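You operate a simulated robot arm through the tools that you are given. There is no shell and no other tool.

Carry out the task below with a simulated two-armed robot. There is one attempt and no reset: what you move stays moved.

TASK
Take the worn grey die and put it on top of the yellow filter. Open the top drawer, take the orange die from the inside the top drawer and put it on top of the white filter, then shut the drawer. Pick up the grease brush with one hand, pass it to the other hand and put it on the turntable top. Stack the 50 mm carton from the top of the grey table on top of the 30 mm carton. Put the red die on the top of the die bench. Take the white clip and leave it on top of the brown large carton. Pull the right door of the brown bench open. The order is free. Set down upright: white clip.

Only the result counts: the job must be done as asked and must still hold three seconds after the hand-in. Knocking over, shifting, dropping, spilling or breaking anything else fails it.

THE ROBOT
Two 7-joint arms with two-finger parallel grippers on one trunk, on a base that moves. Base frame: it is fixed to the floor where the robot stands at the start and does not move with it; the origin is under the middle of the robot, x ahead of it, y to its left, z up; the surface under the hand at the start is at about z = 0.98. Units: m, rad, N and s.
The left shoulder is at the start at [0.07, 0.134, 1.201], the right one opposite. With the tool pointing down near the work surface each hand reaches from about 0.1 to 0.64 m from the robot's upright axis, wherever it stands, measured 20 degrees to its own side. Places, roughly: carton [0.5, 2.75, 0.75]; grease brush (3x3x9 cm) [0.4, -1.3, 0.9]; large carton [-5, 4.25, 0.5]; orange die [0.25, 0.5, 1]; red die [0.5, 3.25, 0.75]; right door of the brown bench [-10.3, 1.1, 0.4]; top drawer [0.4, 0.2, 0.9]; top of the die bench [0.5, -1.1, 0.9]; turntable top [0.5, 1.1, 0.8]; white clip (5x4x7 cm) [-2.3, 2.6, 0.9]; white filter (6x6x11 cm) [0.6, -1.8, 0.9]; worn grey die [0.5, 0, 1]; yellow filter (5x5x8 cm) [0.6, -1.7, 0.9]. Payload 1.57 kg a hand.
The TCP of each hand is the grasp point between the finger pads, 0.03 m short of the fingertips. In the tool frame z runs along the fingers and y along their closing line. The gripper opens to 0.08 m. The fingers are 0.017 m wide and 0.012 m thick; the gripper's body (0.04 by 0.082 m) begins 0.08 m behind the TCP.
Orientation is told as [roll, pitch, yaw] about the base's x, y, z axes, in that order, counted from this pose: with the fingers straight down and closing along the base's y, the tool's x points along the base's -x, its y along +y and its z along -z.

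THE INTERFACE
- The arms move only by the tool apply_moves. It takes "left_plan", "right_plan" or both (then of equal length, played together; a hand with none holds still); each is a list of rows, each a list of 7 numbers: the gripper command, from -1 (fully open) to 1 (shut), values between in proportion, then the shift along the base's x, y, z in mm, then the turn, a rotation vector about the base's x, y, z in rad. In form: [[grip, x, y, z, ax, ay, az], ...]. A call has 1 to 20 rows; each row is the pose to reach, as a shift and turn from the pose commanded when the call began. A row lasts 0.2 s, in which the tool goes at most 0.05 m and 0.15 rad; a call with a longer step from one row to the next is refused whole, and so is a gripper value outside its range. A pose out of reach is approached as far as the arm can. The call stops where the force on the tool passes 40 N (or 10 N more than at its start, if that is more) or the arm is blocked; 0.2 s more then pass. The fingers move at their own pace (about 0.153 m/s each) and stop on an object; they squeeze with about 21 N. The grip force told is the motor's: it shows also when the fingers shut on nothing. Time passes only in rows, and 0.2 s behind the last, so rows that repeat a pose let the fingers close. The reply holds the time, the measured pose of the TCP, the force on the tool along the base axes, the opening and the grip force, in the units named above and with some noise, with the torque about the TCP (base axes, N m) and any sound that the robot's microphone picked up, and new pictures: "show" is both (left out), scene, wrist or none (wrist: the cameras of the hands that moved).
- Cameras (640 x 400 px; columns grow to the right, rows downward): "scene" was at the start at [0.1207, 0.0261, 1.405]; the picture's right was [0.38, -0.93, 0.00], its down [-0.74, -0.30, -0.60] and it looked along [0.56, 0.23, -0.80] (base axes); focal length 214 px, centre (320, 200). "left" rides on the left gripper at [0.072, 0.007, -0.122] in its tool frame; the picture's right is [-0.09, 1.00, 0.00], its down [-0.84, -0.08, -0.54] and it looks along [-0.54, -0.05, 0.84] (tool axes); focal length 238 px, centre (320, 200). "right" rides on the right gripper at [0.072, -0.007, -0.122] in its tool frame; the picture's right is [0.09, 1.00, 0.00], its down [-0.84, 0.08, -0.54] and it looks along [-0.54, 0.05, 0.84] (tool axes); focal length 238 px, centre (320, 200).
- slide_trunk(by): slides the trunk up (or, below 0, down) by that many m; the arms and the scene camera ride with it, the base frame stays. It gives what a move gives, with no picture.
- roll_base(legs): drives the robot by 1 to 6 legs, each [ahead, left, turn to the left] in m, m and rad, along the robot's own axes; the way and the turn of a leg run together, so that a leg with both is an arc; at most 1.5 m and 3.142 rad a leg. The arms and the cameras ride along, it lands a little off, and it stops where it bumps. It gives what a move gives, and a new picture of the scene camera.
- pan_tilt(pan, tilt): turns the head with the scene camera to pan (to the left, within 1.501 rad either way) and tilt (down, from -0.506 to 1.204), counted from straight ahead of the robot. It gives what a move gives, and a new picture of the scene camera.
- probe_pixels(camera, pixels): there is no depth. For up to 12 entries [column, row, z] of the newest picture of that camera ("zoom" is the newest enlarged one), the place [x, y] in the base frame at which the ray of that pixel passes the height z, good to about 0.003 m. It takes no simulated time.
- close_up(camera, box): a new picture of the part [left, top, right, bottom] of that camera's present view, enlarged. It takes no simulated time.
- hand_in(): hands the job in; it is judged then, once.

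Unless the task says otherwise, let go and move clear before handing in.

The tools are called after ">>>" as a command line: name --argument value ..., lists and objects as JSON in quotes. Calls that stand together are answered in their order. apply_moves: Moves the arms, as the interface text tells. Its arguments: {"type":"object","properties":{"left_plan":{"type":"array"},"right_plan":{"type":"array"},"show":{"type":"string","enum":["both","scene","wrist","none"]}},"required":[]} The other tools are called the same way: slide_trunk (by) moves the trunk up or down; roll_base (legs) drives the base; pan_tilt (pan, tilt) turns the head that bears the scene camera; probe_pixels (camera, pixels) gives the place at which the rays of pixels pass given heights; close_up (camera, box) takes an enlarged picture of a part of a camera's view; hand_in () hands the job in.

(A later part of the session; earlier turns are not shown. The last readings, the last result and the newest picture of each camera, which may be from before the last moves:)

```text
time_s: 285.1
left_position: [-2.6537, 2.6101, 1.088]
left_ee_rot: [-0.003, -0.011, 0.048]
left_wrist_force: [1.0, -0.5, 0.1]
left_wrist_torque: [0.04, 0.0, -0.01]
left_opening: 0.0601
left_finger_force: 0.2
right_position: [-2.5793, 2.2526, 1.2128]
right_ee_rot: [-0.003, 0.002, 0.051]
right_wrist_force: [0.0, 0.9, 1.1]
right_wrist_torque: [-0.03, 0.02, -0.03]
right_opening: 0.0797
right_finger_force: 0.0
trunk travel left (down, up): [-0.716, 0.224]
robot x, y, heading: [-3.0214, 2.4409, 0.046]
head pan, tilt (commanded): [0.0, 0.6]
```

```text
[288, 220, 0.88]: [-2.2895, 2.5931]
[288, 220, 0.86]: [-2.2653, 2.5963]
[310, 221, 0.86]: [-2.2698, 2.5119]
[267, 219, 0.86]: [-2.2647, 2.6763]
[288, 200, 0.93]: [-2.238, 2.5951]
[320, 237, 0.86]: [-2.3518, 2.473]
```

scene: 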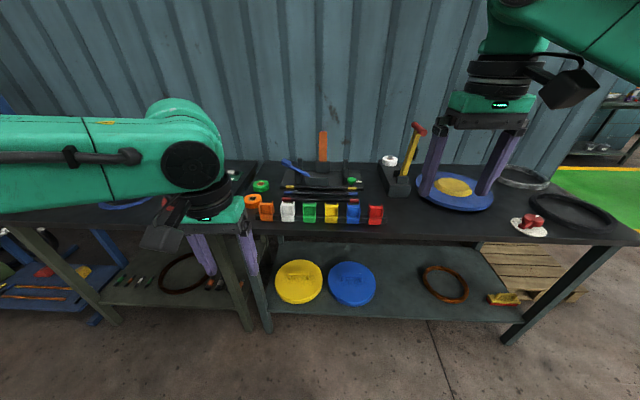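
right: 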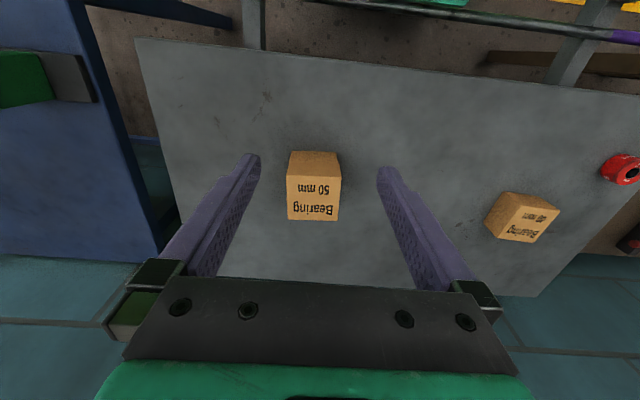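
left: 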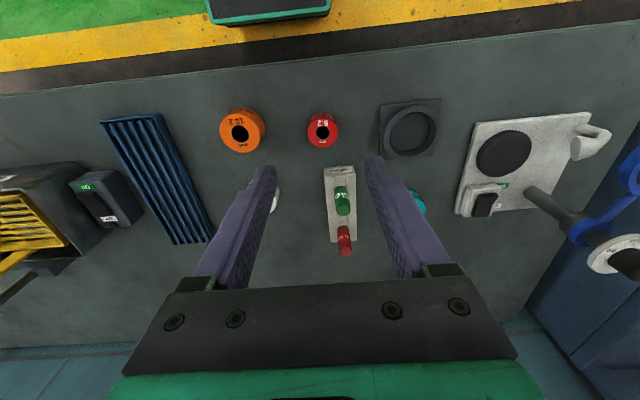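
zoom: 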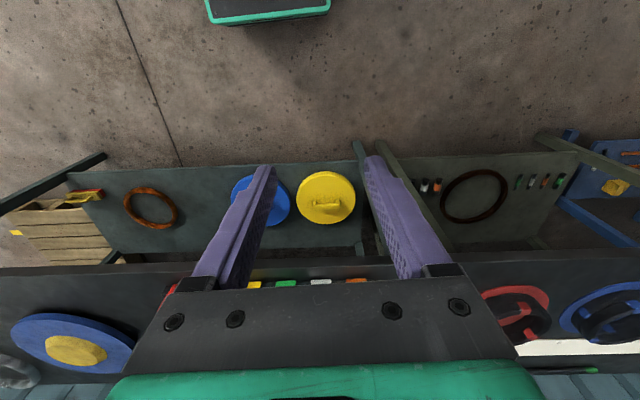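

The white clip is about 54 mm wide with 30 mm gaps to its neighbours, near (-2.28,2.595), seated on a black rail. I first retract the right hand (a hammer stands near its path) and then roll closer.

>>> apply_moves --right_plan '[[-1, -30, -10, 5, 0, 0, 0], [-1, -60, -20, 10, 0, 0, 0], [-1, -90, -30, 15, 0, 0, 0], [-1, -120, -40, 20, 0, 0, 0], [-1, -140, -40, 20, 0, 0, 0]]' --show "none"

>>> roll_base --legs '[[0.27, 0, -0.046]]'

>>> pan_tilt --pan 0.2 --tilt 0.8

>>> close_up --camera "left" --box '[0, 0, 640, 400]'

```text
time_s: 286.3
left_position: [-2.6538, 2.6116, 1.088]
left_ee_rot: [-0.001, -0.011, 0.047]
left_wrist_force: [0.3, 1.1, 0.2]
left_wrist_torque: [-0.02, 0.0, 0.0]
left_opening: 0.0601
left_finger_force: 0.0
right_position: [-2.7059, 2.2297, 1.2168]
right_ee_rot: [-0.003, 0.003, 0.052]
right_wrist_force: [-0.8, -0.1, -1.0]
right_wrist_torque: [0.0, -0.02, -0.01]
right_opening: 0.0802
right_finger_force: 0.0
right hand out of reach, approached as far as the arm can: row 4, 5
trunk travel left (down, up): [-0.716, 0.224]
robot x, y, heading: [-3.0186, 2.4427, 0.05]
head pan, tilt (commanded): [0.0, 0.6]
```

```text
time_s: 288.3
left_position: [-2.3751, 2.6013, 1.0883]
left_ee_rot: [-0.002, -0.011, 0.002]
left_wrist_force: [-0.4, -0.1, -0.3]
left_wrist_torque: [-0.02, -0.04, -0.05]
left_opening: 0.06
left_finger_force: 0.1
right_position: [-2.4438, 2.2238, 1.2173]
right_ee_rot: [-0.003, 0.003, 0.011]
right_wrist_force: [-0.2, 0.8, 0.0]
right_wrist_torque: [0.0, -0.04, -0.02]
right_opening: 0.08
right_finger_force: 0.0
trunk travel left (down, up): [-0.716, 0.224]
robot x, y, heading: [-2.7454, 2.4533, 0.001]
head pan, tilt (commanded): [0.0, 0.6]
```

scene: 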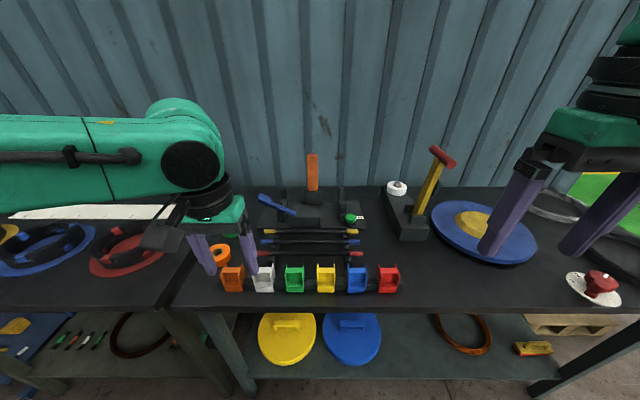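

```text
time_s: 289.0
left_position: [-2.373, 2.6013, 1.0875]
left_ee_rot: [-0.001, -0.01, 0.004]
left_wrist_force: [0.1, -0.1, -0.5]
left_wrist_torque: [-0.05, 0.01, 0.04]
left_opening: 0.06
left_finger_force: 0.0
right_position: [-2.4409, 2.2238, 1.2169]
right_ee_rot: [-0.003, 0.002, 0.01]
right_wrist_force: [-0.5, -0.6, 0.3]
right_wrist_torque: [0.02, -0.01, 0.02]
right_opening: 0.0799
right_finger_force: 0.0
trunk travel left (down, up): [-0.716, 0.224]
robot x, y, heading: [-2.7442, 2.448, 0.005]
head pan, tilt (commanded): [0.201, 0.799]
```

scene: 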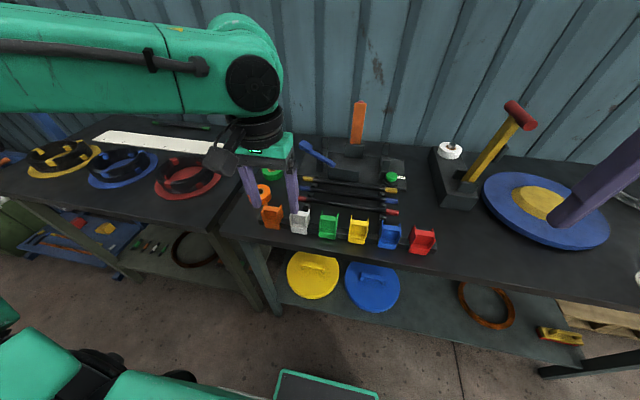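

```text
1.00 times, centred on (320, 200) of left (not enlarged: the box is as wide or as high as the picture)
```

zoom: 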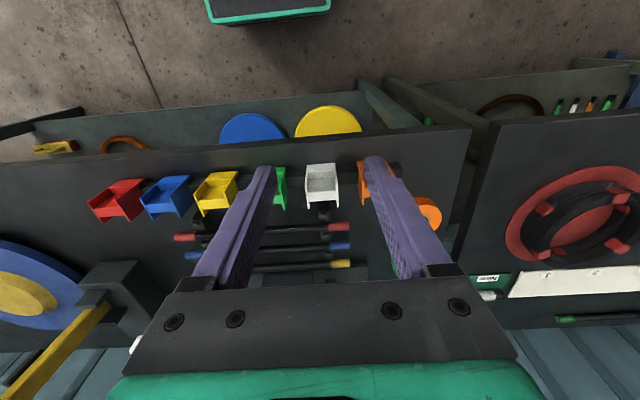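

>>> close_up --camera "left" --box '[250, 140, 410, 240]'

>>> close_up --camera "scene" --box '[240, 180, 370, 260]'

```text
4.00 times, centred on (330, 190) of left
```

zoom: 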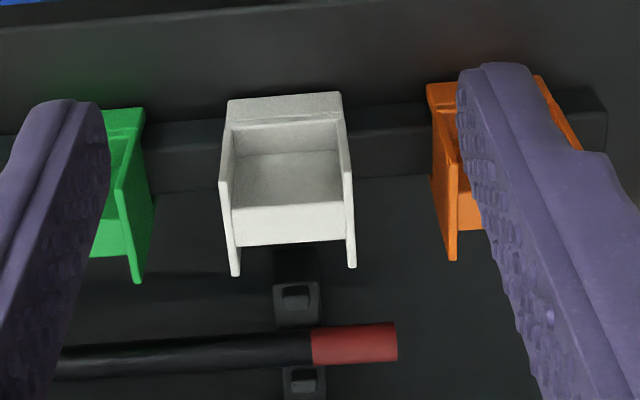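

```text
4.92 times, centred on (305, 220) of scene
```

zoom: 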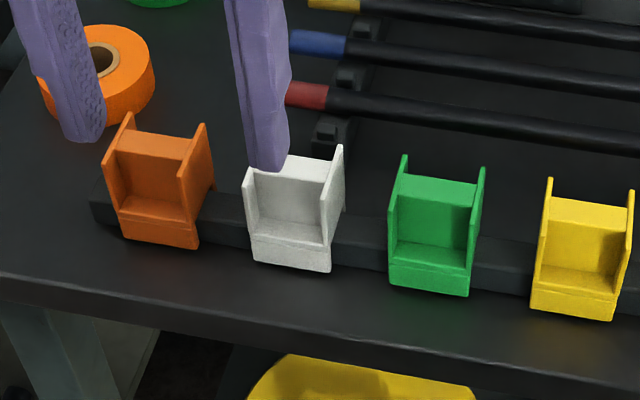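

>>> probe_pixels --camera "scene" --pixels '[[291.2, 232.6, 0.84], [291.2, 232.6, 0.86], [291.2, 232.6, 0.88], [307.1, 234.6, 0.84], [307.1, 234.6, 0.86], [307.1, 234.6, 0.88]]'

>>> close_up --camera "left" --box '[250, 140, 410, 240]'

>>> probe_pixels --camera "zoom" --pixels '[[343, 92, 0.84], [343, 92, 0.86], [343, 92, 0.88], [226, 100, 0.84], [226, 100, 0.86], [226, 100, 0.88], [236, 275, 0.93], [354, 266, 0.93]]'

```text
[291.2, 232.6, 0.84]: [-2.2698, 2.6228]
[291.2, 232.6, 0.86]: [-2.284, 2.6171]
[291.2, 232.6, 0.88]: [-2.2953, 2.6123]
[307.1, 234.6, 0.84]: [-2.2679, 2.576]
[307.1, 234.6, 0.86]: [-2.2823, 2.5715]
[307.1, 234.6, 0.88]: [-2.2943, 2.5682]
```

```text
4.00 times, centred on (330, 190) of left
```

zoom: 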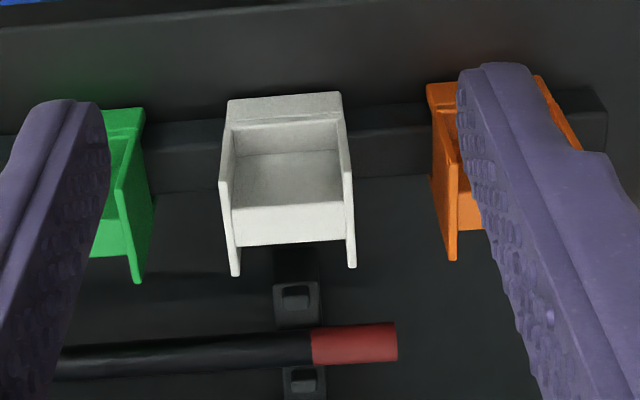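

```text
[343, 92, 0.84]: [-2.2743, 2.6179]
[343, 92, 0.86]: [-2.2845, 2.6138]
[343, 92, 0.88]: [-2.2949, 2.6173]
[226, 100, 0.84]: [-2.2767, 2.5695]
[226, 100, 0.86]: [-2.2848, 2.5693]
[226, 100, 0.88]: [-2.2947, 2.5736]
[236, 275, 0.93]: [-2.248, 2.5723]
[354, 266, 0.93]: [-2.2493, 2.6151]
```

>>> probe_pixels --camera "scene" --pixels '[[309.1, 209.2, 0.9], [309.1, 209.2, 0.92], [309.1, 209.2, 0.94], [309.1, 209.2, 0.96], [313, 226, 0.885], [313, 233.5, 0.86]]'

>>> probe_pixels --camera "zoom" --pixels '[[236, 275, 0.9], [236, 275, 0.92], [236, 275, 0.94], [236, 275, 0.96], [180, 190, 0.885], [180, 128, 0.885]]'

```text
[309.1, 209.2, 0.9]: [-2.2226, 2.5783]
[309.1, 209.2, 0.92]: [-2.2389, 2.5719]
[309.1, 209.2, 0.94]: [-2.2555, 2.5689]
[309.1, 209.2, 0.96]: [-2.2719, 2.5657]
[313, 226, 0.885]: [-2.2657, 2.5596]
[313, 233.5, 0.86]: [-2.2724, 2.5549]
```

```text
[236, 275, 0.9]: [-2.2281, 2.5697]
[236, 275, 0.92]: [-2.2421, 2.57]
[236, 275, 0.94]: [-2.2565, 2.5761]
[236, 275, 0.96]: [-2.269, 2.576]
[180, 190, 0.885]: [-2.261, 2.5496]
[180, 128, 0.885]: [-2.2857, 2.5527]
```

The clip is about 46 mm wide (y 2.570–2.616), base at z≈0.86, side plates up to z≈0.93, straddling a rail whose top is ≈0.885. I bring the left hand above it at (-2.265,2.593) with a 62 mm opening.

>>> apply_moves --left_plan '[[-0.55, 25, -2, -10, 0, 0, 0], [-0.55, 50, -4, -25, 0, 0, 0], [-0.55, 75, -6, -45, 0, 0, 0], [-0.55, 100, -8, -70, 0, 0, 0], [-0.55, 108, -8, -90, 0, 0.01, 0], [-0.55, 108, -8, -90, 0, 0.01, 0]]' --show "wrist"

>>> close_up --camera "left" --box '[220, 80, 420, 205]'

>>> close_up --camera "scene" --box '[240, 160, 370, 260]'

```text
time_s: 290.4
left_position: [-2.2655, 2.5932, 0.9993]
left_ee_rot: [0.001, -0.002, 0.003]
left_wrist_force: [-0.2, 0.1, -0.5]
left_wrist_torque: [0.0, 0.02, -0.01]
left_opening: 0.0621
left_finger_force: 0.1
right_position: [-2.4433, 2.2232, 1.217]
right_ee_rot: [-0.005, 0.002, 0.01]
right_wrist_force: [-0.3, 0.3, 0.6]
right_wrist_torque: [0.01, -0.02, 0.01]
right_opening: 0.0799
right_finger_force: 0.1
trunk travel left (down, up): [-0.716, 0.224]
robot x, y, heading: [-2.7419, 2.4492, 0.008]
head pan, tilt (commanded): [0.201, 0.799]
```

left: 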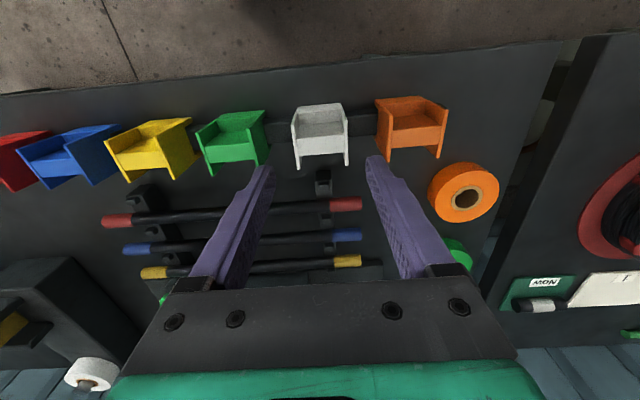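

```text
3.20 times, centred on (320, 142) of left
```

zoom: 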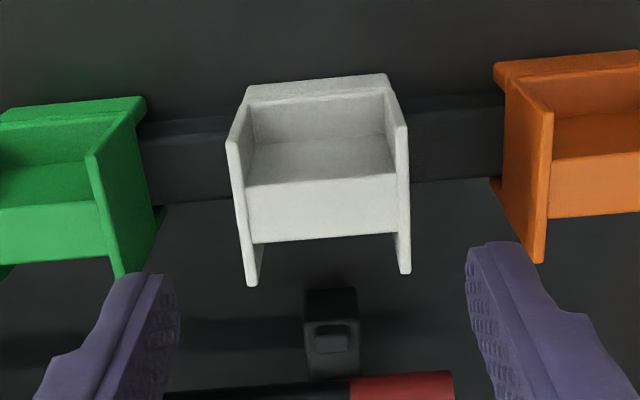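

```text
4.00 times, centred on (305, 210) of scene
```

zoom: 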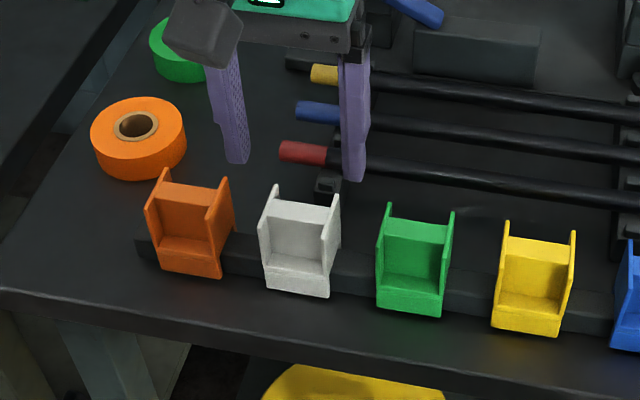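

The clip is centred between the open fingers in the left view (columns 230–408 around 320), and its side plates are full-height. I descend to TCP z≈0.925, keeping the tips above the rail, and grip.

>>> apply_moves --left_plan '[[-0.55, 0, 0, -25, 0, 0, 0], [-0.55, 0, 0, -50, 0, 0, 0], [-0.55, 0, 0, -68, 0, 0, 0], [-0.55, 0, 0, -74, 0, 0, 0], [-0.55, 0, 0, -74, 0, 0, 0]]' --show "wrist"

>>> close_up --camera "scene" --box '[240, 160, 370, 260]'

```text
time_s: 291.6
left_position: [-2.2654, 2.5919, 0.9253]
left_ee_rot: [-0.002, -0.002, 0.004]
left_wrist_force: [-1.1, 0.6, -0.6]
left_wrist_torque: [0.01, 0.01, 0.01]
left_opening: 0.0619
left_finger_force: 0.0
right_position: [-2.4423, 2.2229, 1.2181]
right_ee_rot: [-0.004, 0.003, 0.012]
right_wrist_force: [-0.4, 0.2, 0.3]
right_wrist_torque: [-0.01, 0.02, 0.02]
right_opening: 0.0798
right_finger_force: 0.0
trunk travel left (down, up): [-0.716, 0.224]
robot x, y, heading: [-2.747, 2.4534, 0.003]
head pan, tilt (commanded): [0.201, 0.799]
```

left: 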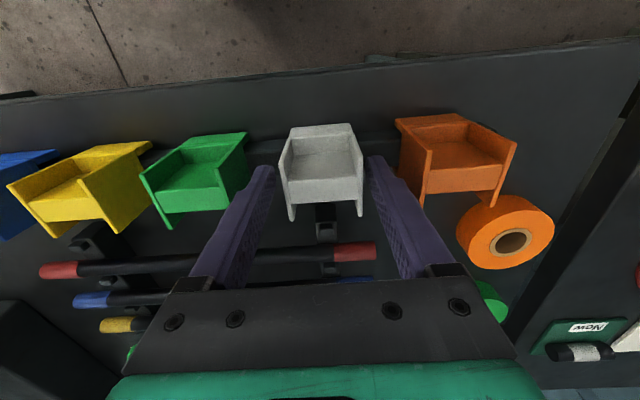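

```text
4.00 times, centred on (305, 210) of scene
```

zoom: 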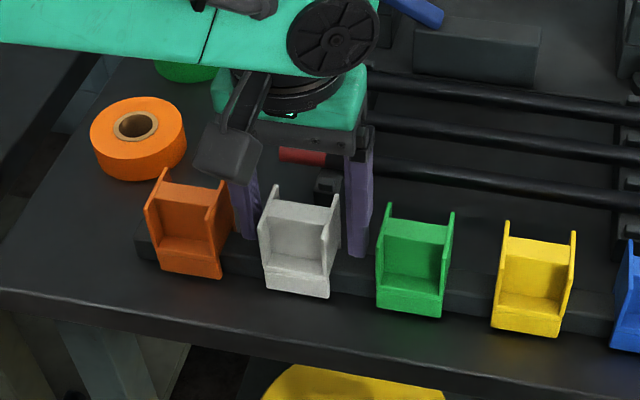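

The fingers stand on both sides of the clip at mid-depth. I close.

>>> apply_moves --left_plan '[[-0.3, 0, 0, 0, 0, 0, 0], [0.1, 0, 0, 0, 0, 0, 0], [0.6, 0, 0, 0, 0, 0, 0], [1, 0, 0, 0, 0, 0, 0], [1, 0, 0, 0, 0, 0, 0]]' --show "wrist"

```text
time_s: 292.8
left_position: [-2.2652, 2.5924, 0.9251]
left_ee_rot: [0.0, -0.003, 0.004]
left_wrist_force: [-0.2, -0.9, 0.1]
left_wrist_torque: [-0.01, -0.03, -0.02]
left_opening: 0.0441
left_finger_force: 21.1
right_position: [-2.4408, 2.2235, 1.2164]
right_ee_rot: [-0.003, 0.003, 0.01]
right_wrist_force: [0.1, 0.3, -1.1]
right_wrist_torque: [-0.02, 0.02, 0.0]
right_opening: 0.0801
right_finger_force: 0.1
trunk travel left (down, up): [-0.716, 0.224]
robot x, y, heading: [-2.7451, 2.4513, 0.004]
head pan, tilt (commanded): [0.201, 0.799]
```

left: 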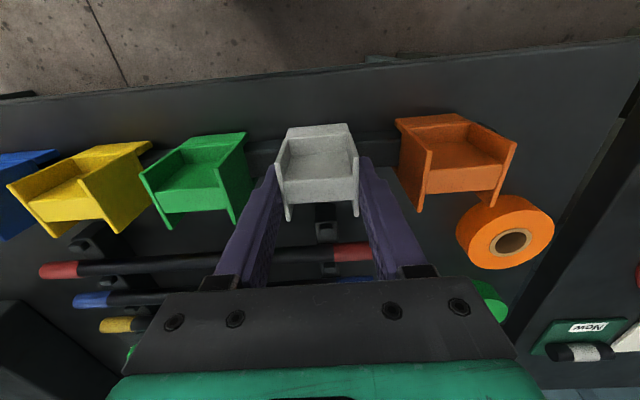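

Gripped at 44 mm. I lift straight up slowly to free the clip from the rail.

>>> apply_moves --left_plan '[[1, 0, 0, 10, 0, 0, 0], [1, 0, 0, 25, 0, 0, 0], [1, 0, 0, 45, 0, 0, 0], [1, 0, 0, 75, 0, 0, 0], [1, 0, 0, 110, 0, 0, 0], [1, -10, 0, 145, 0, 0, 0], [1, -30, 0, 180, 0, 0, 0], [1, -30, 0, 180, 0, 0, 0]]' --show "both"

>>> close_up --camera "scene" --box '[200, 120, 400, 260]'

```text
time_s: 294.6
left_position: [-2.2944, 2.5952, 1.1014]
left_ee_rot: [-0.001, 0.0, 0.004]
left_wrist_force: [-0.4, 0.5, -0.9]
left_wrist_torque: [0.0, 0.03, 0.0]
left_opening: 0.0445
left_finger_force: 21.1
right_position: [-2.44, 2.2241, 1.2165]
right_ee_rot: [-0.004, 0.004, 0.011]
right_wrist_force: [0.6, 0.1, 0.1]
right_wrist_torque: [0.02, 0.01, -0.02]
right_opening: 0.0798
right_finger_force: 0.0
trunk travel left (down, up): [-0.716, 0.224]
robot x, y, heading: [-2.7438, 2.4525, 0.002]
head pan, tilt (commanded): [0.201, 0.799]
```

scene: 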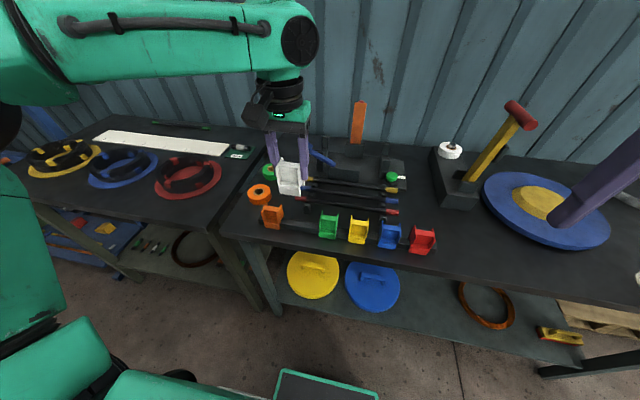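
left: 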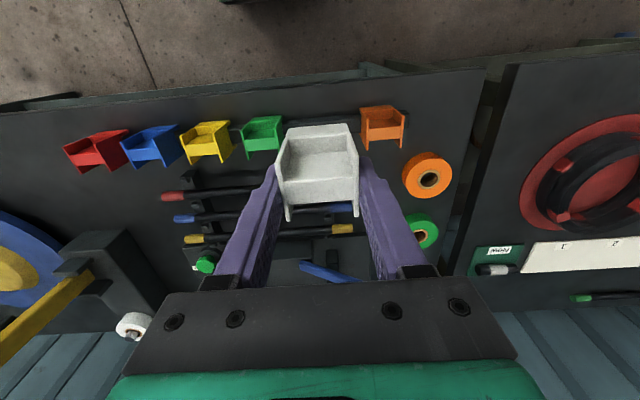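

```text
2.86 times, centred on (300, 190) of scene
```

zoom: 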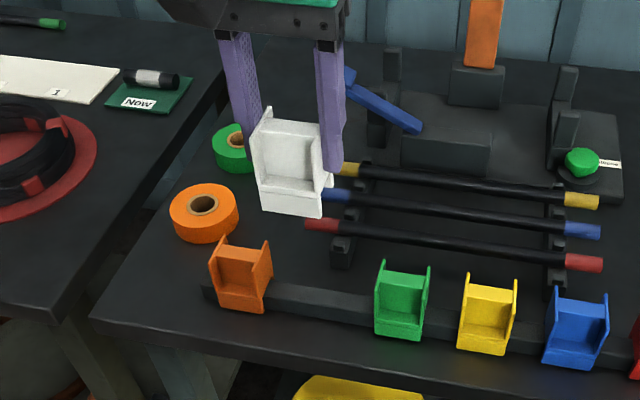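

The white clip is free and held; neighbours stayed put. I back off and look for the large brown carton to the west.

>>> roll_base --legs '[[-0.27, 0, 0], [0, 0, 1.571]]'

>>> pan_tilt --pan 0.6 --tilt 0.3

>>> pan_tilt --pan 1.4 --tilt 0.4

```text
time_s: 300.3
left_position: [-3.1533, 2.9031, 1.101]
left_ee_rot: [0.001, -0.002, 1.557]
left_wrist_force: [0.6, 0.3, -0.9]
left_wrist_torque: [0.01, -0.03, -0.01]
left_opening: 0.0443
left_finger_force: 21.7
right_position: [-2.7855, 2.7508, 1.2175]
right_ee_rot: [-0.003, 0.004, 1.563]
right_wrist_force: [0.1, 0.2, -0.3]
right_wrist_torque: [-0.02, -0.01, -0.01]
right_opening: 0.08
right_finger_force: 0.0
trunk travel left (down, up): [-0.716, 0.224]
robot x, y, heading: [-3.0193, 2.4498, 1.558]
head pan, tilt (commanded): [0.201, 0.799]
```

scene: 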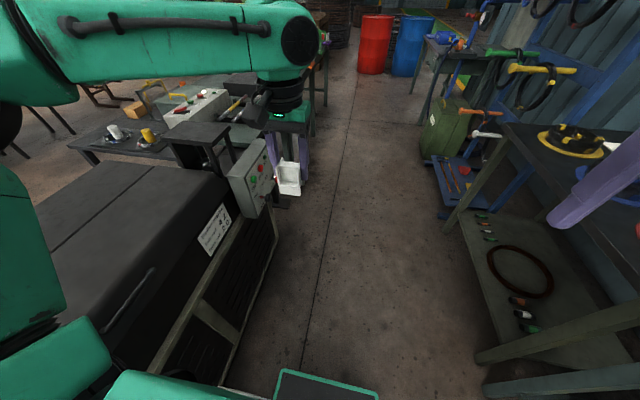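

```text
time_s: 301.2
left_position: [-3.1538, 2.9026, 1.1013]
left_ee_rot: [0.001, -0.001, 1.558]
left_wrist_force: [0.2, -0.4, -0.1]
left_wrist_torque: [0.0, 0.03, 0.04]
left_opening: 0.0442
left_finger_force: 21.1
right_position: [-2.7855, 2.7498, 1.2175]
right_ee_rot: [-0.003, 0.003, 1.562]
right_wrist_force: [0.0, -0.2, -0.6]
right_wrist_torque: [-0.05, 0.04, 0.02]
right_opening: 0.0802
right_finger_force: 0.1
trunk travel left (down, up): [-0.716, 0.224]
robot x, y, heading: [-3.0194, 2.4496, 1.555]
head pan, tilt (commanded): [0.6, 0.3]
```

scene: 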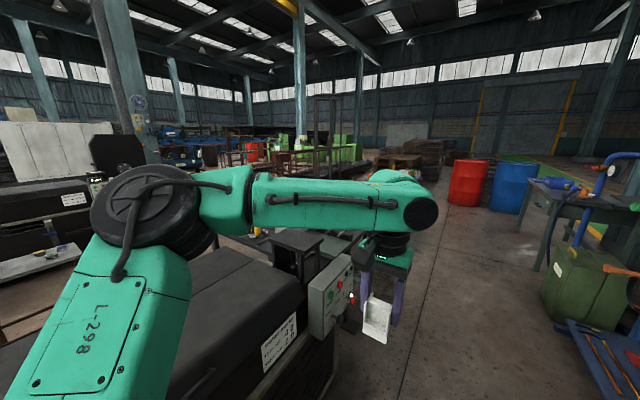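

```text
time_s: 302.4
left_position: [-3.1546, 2.903, 1.1019]
left_ee_rot: [-0.003, 0.0, 1.56]
left_wrist_force: [-0.5, -0.6, -0.4]
left_wrist_torque: [0.01, 0.0, 0.0]
left_opening: 0.0441
left_finger_force: 21.1
right_position: [-2.7852, 2.7491, 1.217]
right_ee_rot: [-0.002, 0.003, 1.563]
right_wrist_force: [-0.2, 0.0, 0.7]
right_wrist_torque: [0.02, 0.03, 0.0]
right_opening: 0.0798
right_finger_force: 0.1
trunk travel left (down, up): [-0.716, 0.224]
robot x, y, heading: [-3.015, 2.4499, 1.557]
head pan, tilt (commanded): [1.4, 0.4]
```

scene: 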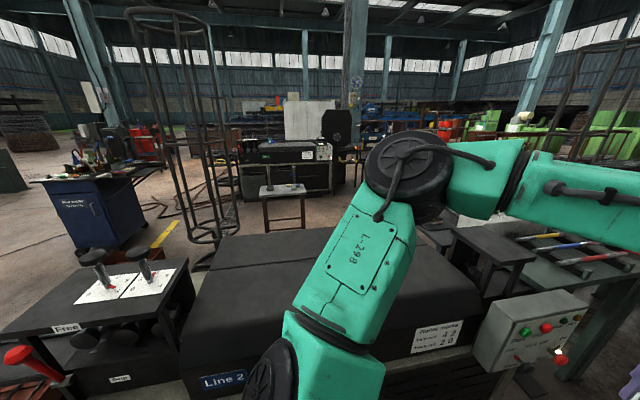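

The clip is close to a control box at (335,300) beside the aisle, so I raise the trunk to clear things and to see farther, then look to the north-west.

>>> slide_trunk --by 0.22

>>> pan_tilt --pan 0.3 --tilt 0.35

>>> pan_tilt --pan 1.1 --tilt 0.35

```text
time_s: 304.7
left_position: [-3.1539, 2.903, 1.3214]
left_ee_rot: [-0.003, -0.002, 1.559]
left_wrist_force: [1.0, 0.7, -0.2]
left_wrist_torque: [0.02, -0.01, 0.0]
left_opening: 0.0443
left_finger_force: 21.0
right_position: [-2.785, 2.7499, 1.4371]
right_ee_rot: [-0.003, 0.002, 1.562]
right_wrist_force: [-0.3, -0.5, -0.3]
right_wrist_torque: [0.04, 0.01, 0.0]
right_opening: 0.0799
right_finger_force: 0.0
trunk travel left (down, up): [-0.936, 0.004]
robot x, y, heading: [-3.0171, 2.4483, 1.556]
head pan, tilt (commanded): [1.4, 0.4]
```

```text
time_s: 306.0
left_position: [-3.1543, 2.9031, 1.322]
left_ee_rot: [-0.002, -0.002, 1.559]
left_wrist_force: [-0.4, -0.6, 0.4]
left_wrist_torque: [0.01, 0.03, 0.01]
left_opening: 0.0443
left_finger_force: 20.8
right_position: [-2.7848, 2.7507, 1.437]
right_ee_rot: [-0.004, 0.004, 1.564]
right_wrist_force: [0.7, 0.1, 0.2]
right_wrist_torque: [0.01, 0.0, 0.04]
right_opening: 0.0799
right_finger_force: 0.1
trunk travel left (down, up): [-0.936, 0.004]
robot x, y, heading: [-3.0144, 2.453, 1.558]
head pan, tilt (commanded): [0.3, 0.351]
```

scene: 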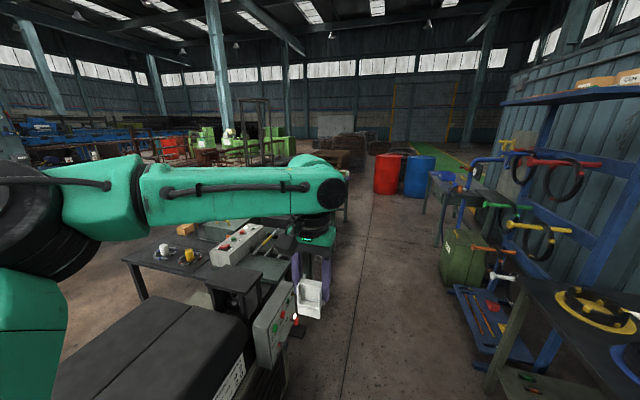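

```text
time_s: 307.1
left_position: [-3.1538, 2.9025, 1.3209]
left_ee_rot: [0.001, -0.001, 1.559]
left_wrist_force: [0.5, -0.5, 0.4]
left_wrist_torque: [0.0, -0.02, -0.01]
left_opening: 0.0444
left_finger_force: 20.6
right_position: [-2.7848, 2.7503, 1.4365]
right_ee_rot: [-0.003, 0.007, 1.564]
right_wrist_force: [-1.0, 0.1, 0.3]
right_wrist_torque: [0.01, -0.02, -0.01]
right_opening: 0.0801
right_finger_force: 0.1
trunk travel left (down, up): [-0.936, 0.004]
robot x, y, heading: [-3.0191, 2.4473, 1.562]
head pan, tilt (commanded): [1.1, 0.351]
```

scene: 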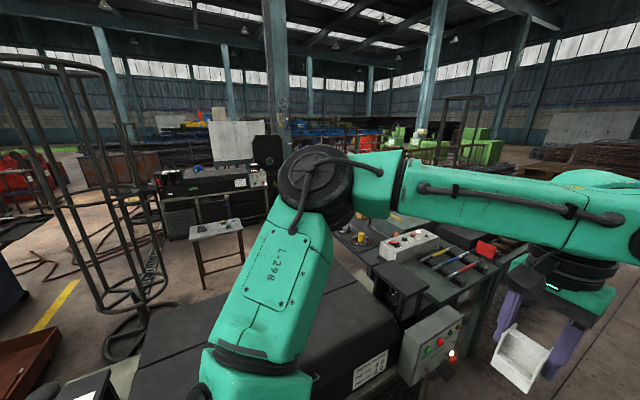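

The forearm hides the direction of the carton. With the trunk up the arms are above the machines, so I roll forward in the aisle to y≈3.4 and look again.

>>> roll_base --legs '[[0.95, 0.0, 0]]'

>>> pan_tilt --pan 1.5 --tilt 0.45

>>> pan_tilt --pan 0.4 --tilt 0.45

```text
time_s: 312.2
left_position: [-3.1325, 3.8638, 1.3211]
left_ee_rot: [-0.001, -0.002, 1.547]
left_wrist_force: [-0.9, -0.6, -0.3]
left_wrist_torque: [0.01, 0.01, 0.01]
left_opening: 0.0445
left_finger_force: 21.1
right_position: [-2.7648, 3.7072, 1.4374]
right_ee_rot: [-0.004, 0.001, 1.555]
right_wrist_force: [-1.3, 0.2, 0.1]
right_wrist_torque: [0.03, -0.02, 0.0]
right_opening: 0.08
right_finger_force: 0.1
trunk travel left (down, up): [-0.936, 0.004]
robot x, y, heading: [-3.0005, 3.404, 1.545]
head pan, tilt (commanded): [1.1, 0.351]
```

scene: 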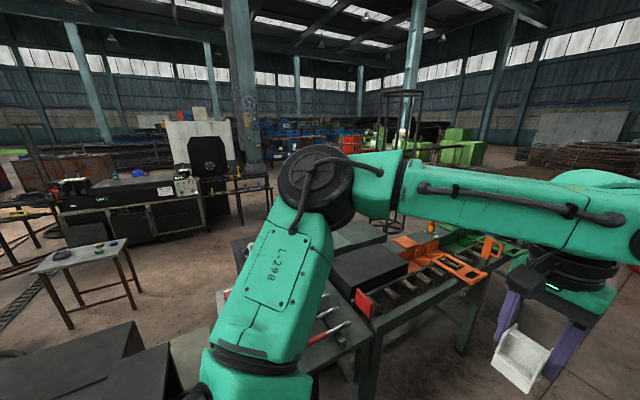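

```text
time_s: 313.0
left_position: [-3.1323, 3.8663, 1.3212]
left_ee_rot: [0.0, -0.001, 1.548]
left_wrist_force: [0.0, -0.4, 0.0]
left_wrist_torque: [-0.02, 0.02, -0.01]
left_opening: 0.0442
left_finger_force: 20.8
right_position: [-2.7661, 3.7089, 1.4373]
right_ee_rot: [-0.003, 0.003, 1.554]
right_wrist_force: [-0.2, 0.1, -0.2]
right_wrist_torque: [-0.01, -0.02, -0.02]
right_opening: 0.08
right_finger_force: 0.1
trunk travel left (down, up): [-0.936, 0.004]
robot x, y, heading: [-3.0003, 3.4129, 1.546]
head pan, tilt (commanded): [1.499, 0.45]
```

scene: 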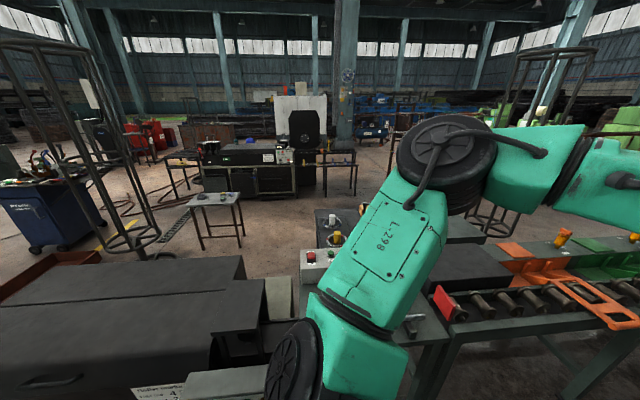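

```text
time_s: 314.4
left_position: [-3.1313, 3.8659, 1.3221]
left_ee_rot: [-0.001, -0.002, 1.545]
left_wrist_force: [-0.9, -0.2, -0.1]
left_wrist_torque: [0.0, 0.0, -0.01]
left_opening: 0.0446
left_finger_force: 21.1
right_position: [-2.7659, 3.7088, 1.4368]
right_ee_rot: [-0.004, 0.002, 1.554]
right_wrist_force: [0.2, -0.7, 0.0]
right_wrist_torque: [0.01, 0.02, -0.03]
right_opening: 0.08
right_finger_force: 0.0
trunk travel left (down, up): [-0.936, 0.004]
robot x, y, heading: [-2.999, 3.41, 1.546]
head pan, tilt (commanded): [0.4, 0.45]
```

scene: 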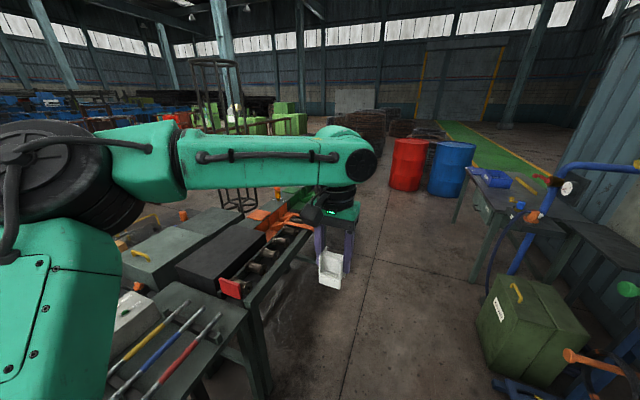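

The carton's direction (about 69° left) is hidden by my own arm in every view. I turn in place to face it, with both hands well above the benches.

>>> roll_base --legs '[[0, 0, 1.2]]'

>>> pan_tilt --pan 0.0 --tilt 0.45

```text
time_s: 317.8
left_position: [-3.474, 3.4384, 1.3223]
left_ee_rot: [-0.001, -0.002, 2.781]
left_wrist_force: [0.3, -1.0, 0.1]
left_wrist_torque: [-0.02, 0.01, -0.02]
left_opening: 0.0441
left_finger_force: 21.5
right_position: [-3.2039, 3.7334, 1.436]
right_ee_rot: [-0.001, 0.002, 2.79]
right_wrist_force: [0.2, -0.3, 0.1]
right_wrist_torque: [0.02, -0.01, -0.02]
right_opening: 0.0801
right_finger_force: 0.1
trunk travel left (down, up): [-0.936, 0.004]
robot x, y, heading: [-2.9991, 3.4146, 2.783]
head pan, tilt (commanded): [0.4, 0.45]
```

scene: 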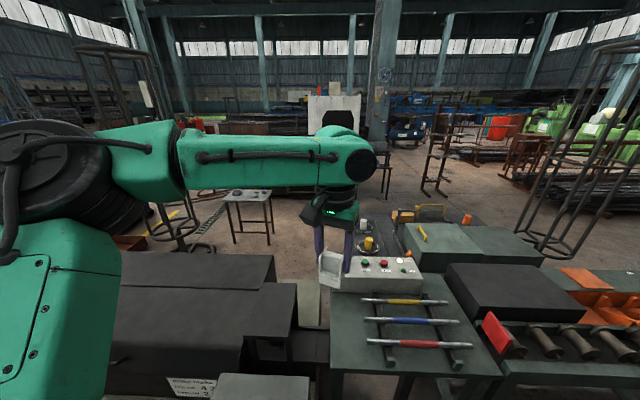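

```text
time_s: 318.7
left_position: [-3.4743, 3.4369, 1.3219]
left_ee_rot: [0.0, -0.002, 2.781]
left_wrist_force: [0.1, 0.5, -0.8]
left_wrist_torque: [0.01, -0.01, -0.01]
left_opening: 0.0444
left_finger_force: 20.4
right_position: [-3.2039, 3.7319, 1.4377]
right_ee_rot: [-0.003, 0.002, 2.79]
right_wrist_force: [0.9, -0.4, 0.0]
right_wrist_torque: [-0.02, 0.01, 0.02]
right_opening: 0.08
right_finger_force: 0.0
trunk travel left (down, up): [-0.936, 0.004]
robot x, y, heading: [-2.999, 3.4091, 2.784]
head pan, tilt (commanded): [0.0, 0.45]
```

scene: 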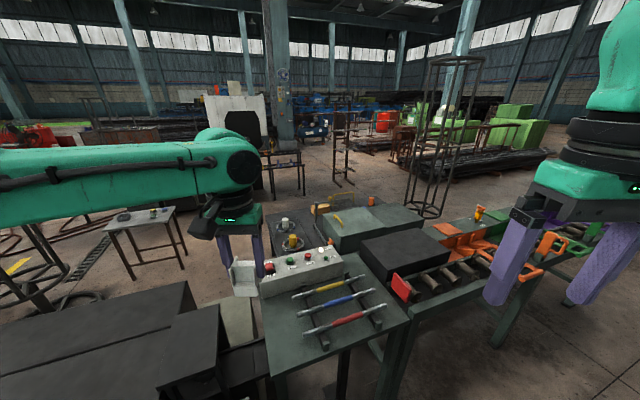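

>>> close_up --camera "scene" --box '[240, 150, 440, 275]'

>>> close_up --camera "scene" --box '[60, 170, 300, 320]'

```text
3.20 times, centred on (340, 212) of scene
```

zoom: 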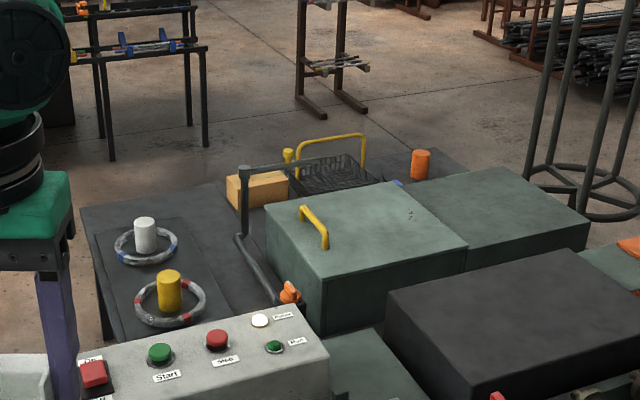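

```text
2.67 times, centred on (180, 245) of scene
```

zoom: 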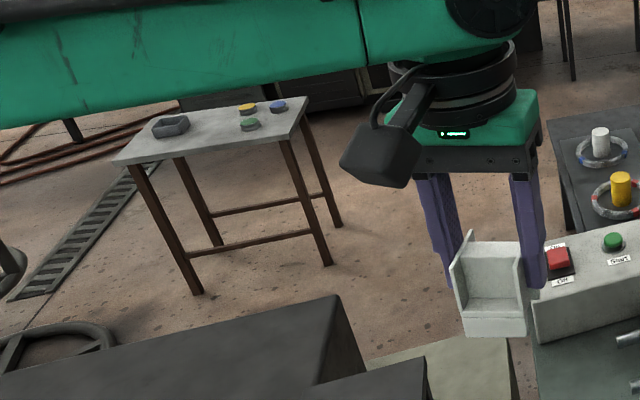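

A tan-brown carton block appears at scene (320,209), behind the teal machine. I probe whether it fits the given place.

>>> probe_pixels --camera "scene" --pixels '[[320.6, 208.9, 0.5], [320.6, 208.9, 0.6], [320.6, 208.9, 0.7], [320.6, 215, 0.5], [285, 245, 0.5], [285, 245, 0.7], [275, 250, 0.0], [440, 190, 0.0], [360, 180, 0.0]]'

>>> close_up --camera "scene" --box '[290, 180, 390, 242]'

```text
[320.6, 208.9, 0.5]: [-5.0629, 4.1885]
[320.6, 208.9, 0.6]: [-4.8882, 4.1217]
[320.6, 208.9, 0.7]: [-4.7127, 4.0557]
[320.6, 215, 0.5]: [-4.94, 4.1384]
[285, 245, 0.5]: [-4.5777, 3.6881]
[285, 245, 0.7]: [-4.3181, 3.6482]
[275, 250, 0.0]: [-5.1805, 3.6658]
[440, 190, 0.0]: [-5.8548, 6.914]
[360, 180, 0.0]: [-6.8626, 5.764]
```

```text
6.40 times, centred on (340, 211) of scene
```

zoom: 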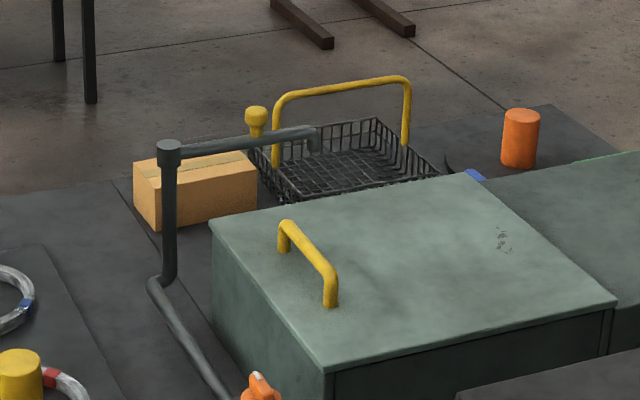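

The carton with tape on top fits (-5.0,4.2, 0.5): it stands on a low dark table's far (west) side. I must reach it from the west, so I look for a way round, first to the north.

>>> pan_tilt --pan -0.6 --tilt 0.45

>>> probe_pixels --camera "scene" --pixels '[[130, 230, 0.0], [160, 225, 0.0], [200, 220, 0.0], [250, 250, 0.0], [300, 250, 0.0], [300, 200, 0.0], [350, 220, 0.0], [400, 200, 0.0], [350, 300, 0.0]]'

```text
time_s: 319.7
left_position: [-3.4727, 3.4373, 1.32]
left_ee_rot: [-0.003, -0.001, 2.782]
left_wrist_force: [0.7, -0.2, -0.4]
left_wrist_torque: [0.03, 0.01, 0.0]
left_opening: 0.0441
left_finger_force: 20.4
right_position: [-3.2048, 3.7306, 1.4366]
right_ee_rot: [-0.003, 0.002, 2.789]
right_wrist_force: [-0.1, 0.1, 0.0]
right_wrist_torque: [-0.02, 0.02, -0.02]
right_opening: 0.0799
right_finger_force: 0.1
trunk travel left (down, up): [-0.936, 0.004]
robot x, y, heading: [-3.0001, 3.4092, 2.789]
head pan, tilt (commanded): [-0.6, 0.45]
```

scene: 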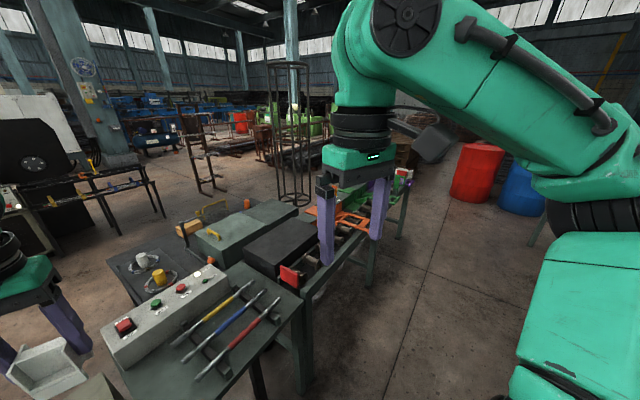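

```text
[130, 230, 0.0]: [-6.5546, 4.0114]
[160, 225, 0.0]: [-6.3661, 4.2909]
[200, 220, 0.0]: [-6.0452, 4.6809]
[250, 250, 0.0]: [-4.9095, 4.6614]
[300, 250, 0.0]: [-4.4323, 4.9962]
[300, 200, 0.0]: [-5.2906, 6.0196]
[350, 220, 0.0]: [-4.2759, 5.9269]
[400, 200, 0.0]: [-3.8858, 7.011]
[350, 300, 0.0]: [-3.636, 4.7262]
```

North of the conveyor (end near y≈5.7) the floor is open, with a wire cage around (-5.3,6.0) and barrels further. I turn back north and check the floor ahead.

>>> roll_base --legs '[[0, 0, -1.21], [0.9, 0, 0]]'

>>> pan_tilt --pan 0.35 --tilt 0.4

>>> probe_pixels --camera "scene" --pixels '[[320, 250, 0.0], [320, 210, 0.0], [250, 230, 0.0], [200, 230, 0.0], [400, 220, 0.0], [450, 230, 0.0], [350, 200, 0.0], [280, 200, 0.0], [300, 300, 0.0]]'

```text
time_s: 327.5
left_position: [-3.1072, 4.76, 1.3222]
left_ee_rot: [-0.001, -0.001, 1.547]
left_wrist_force: [-0.7, -1.1, -0.5]
left_wrist_torque: [0.03, 0.02, 0.0]
left_opening: 0.0444
left_finger_force: 21.1
right_position: [-2.7399, 4.6019, 1.4369]
right_ee_rot: [-0.003, 0.002, 1.553]
right_wrist_force: [-0.5, -0.1, 0.1]
right_wrist_torque: [0.02, 0.02, 0.01]
right_opening: 0.0799
right_finger_force: 0.0
trunk travel left (down, up): [-0.936, 0.004]
robot x, y, heading: [-2.9765, 4.3077, 1.549]
head pan, tilt (commanded): [-0.6, 0.45]
```

scene: 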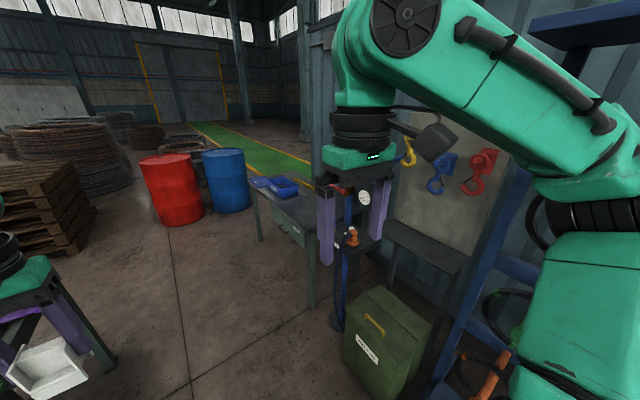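

```text
time_s: 328.7
left_position: [-3.1067, 4.7601, 1.3209]
left_ee_rot: [0.002, -0.001, 1.545]
left_wrist_force: [0.1, -0.5, 0.1]
left_wrist_torque: [-0.01, 0.01, -0.04]
left_opening: 0.0445
left_finger_force: 21.4
right_position: [-2.7402, 4.6044, 1.4378]
right_ee_rot: [-0.004, 0.003, 1.555]
right_wrist_force: [0.1, 1.4, -0.5]
right_wrist_torque: [0.0, 0.02, -0.02]
right_opening: 0.0798
right_finger_force: 0.1
trunk travel left (down, up): [-0.936, 0.004]
robot x, y, heading: [-2.977, 4.3065, 1.547]
head pan, tilt (commanded): [0.351, 0.4]
```

scene: 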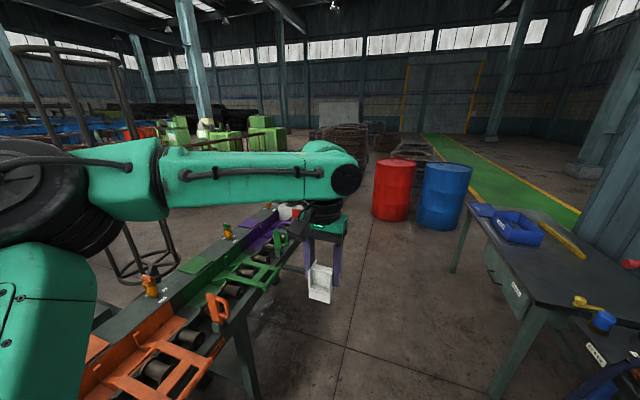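

```text
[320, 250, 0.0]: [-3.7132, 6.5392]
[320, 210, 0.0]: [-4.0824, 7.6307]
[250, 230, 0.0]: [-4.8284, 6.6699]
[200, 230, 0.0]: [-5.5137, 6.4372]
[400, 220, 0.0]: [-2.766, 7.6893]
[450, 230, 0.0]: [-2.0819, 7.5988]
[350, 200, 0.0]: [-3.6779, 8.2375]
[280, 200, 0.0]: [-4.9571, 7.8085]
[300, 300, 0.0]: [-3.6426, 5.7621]
```

The conveyor ends near y≈6.1; barrels stand at (-2.8,7.6). I go on north to y≈6.8 keeping slightly left, then face west and look.

>>> roll_base --legs '[[1.3, 0.0, 0], [1.1, 0.15, 0], [0, 0, 1.57]]'

>>> pan_tilt --pan 0.0 --tilt 0.4

>>> probe_pixels --camera "scene" --pixels '[[320, 250, 0.0], [320, 220, 0.0], [250, 230, 0.0], [200, 230, 0.0], [400, 230, 0.0], [150, 260, 0.0], [280, 215, 0.0], [360, 215, 0.0]]'

```text
time_s: 344.3
left_position: [-3.5006, 6.5667, 1.3206]
left_ee_rot: [0.002, -0.001, 3.111]
left_wrist_force: [-0.2, 0.3, 0.1]
left_wrist_torque: [-0.01, -0.03, 0.01]
left_opening: 0.0441
left_finger_force: 21.1
right_position: [-3.3406, 6.9323, 1.437]
right_ee_rot: [-0.003, 0.002, 3.117]
right_wrist_force: [-0.4, 1.0, 0.9]
right_wrist_torque: [0.0, -0.01, -0.02]
right_opening: 0.08
right_finger_force: 0.2
trunk travel left (down, up): [-0.936, 0.004]
robot x, y, heading: [-3.0461, 6.6971, 3.106]
head pan, tilt (commanded): [0.351, 0.4]
```

scene: 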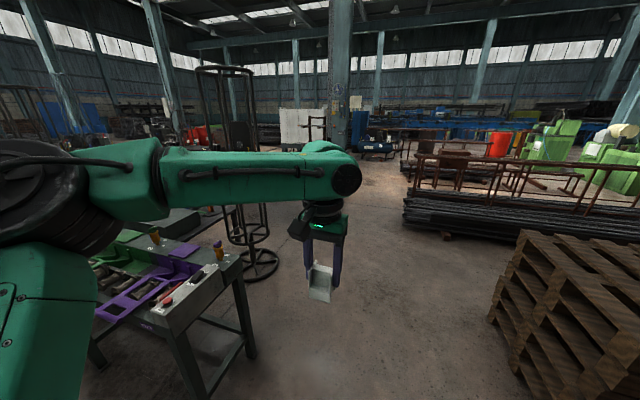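

```text
time_s: 345.1
left_position: [-3.5007, 6.5677, 1.3213]
left_ee_rot: [0.0, -0.001, 3.108]
left_wrist_force: [-0.6, -0.3, -0.8]
left_wrist_torque: [0.0, 0.0, 0.01]
left_opening: 0.0441
left_finger_force: 20.5
right_position: [-3.3414, 6.9312, 1.4367]
right_ee_rot: [-0.005, 0.002, 3.115]
right_wrist_force: [0.4, 0.0, -0.2]
right_wrist_torque: [-0.03, 0.03, -0.02]
right_opening: 0.08
right_finger_force: 0.0
trunk travel left (down, up): [-0.936, 0.004]
robot x, y, heading: [-3.0458, 6.6954, 3.104]
head pan, tilt (commanded): [0.0, 0.4]
```

scene: 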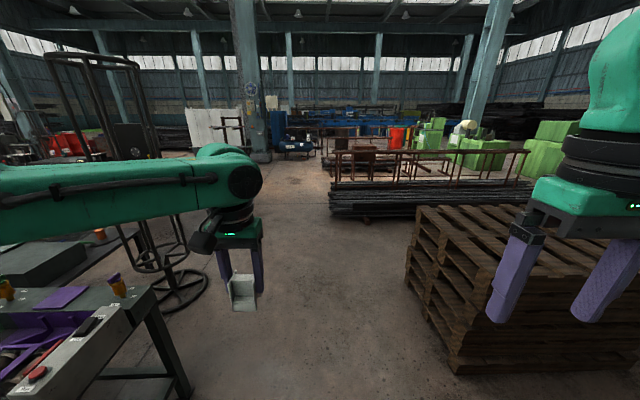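

```text
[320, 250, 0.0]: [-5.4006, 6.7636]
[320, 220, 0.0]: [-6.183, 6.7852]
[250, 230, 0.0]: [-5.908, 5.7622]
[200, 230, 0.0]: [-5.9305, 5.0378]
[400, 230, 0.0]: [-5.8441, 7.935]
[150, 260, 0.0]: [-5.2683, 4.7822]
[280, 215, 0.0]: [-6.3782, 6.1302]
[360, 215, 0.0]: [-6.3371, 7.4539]
```

>>> probe_pixels --camera "scene" --pixels '[[207, 288, 0.0], [180, 308, 0.0], [150, 300, 0.0], [410, 280, 0.0], [455, 372, 0.0], [335, 215, 0.0], [192, 398, 0.0], [190, 270, 0.0]]'

```text
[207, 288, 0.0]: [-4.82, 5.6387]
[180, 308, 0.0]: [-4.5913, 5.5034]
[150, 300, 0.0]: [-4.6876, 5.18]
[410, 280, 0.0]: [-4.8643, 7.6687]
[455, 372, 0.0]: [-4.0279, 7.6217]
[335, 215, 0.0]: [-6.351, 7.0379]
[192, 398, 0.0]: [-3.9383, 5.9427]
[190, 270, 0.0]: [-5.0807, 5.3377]
```

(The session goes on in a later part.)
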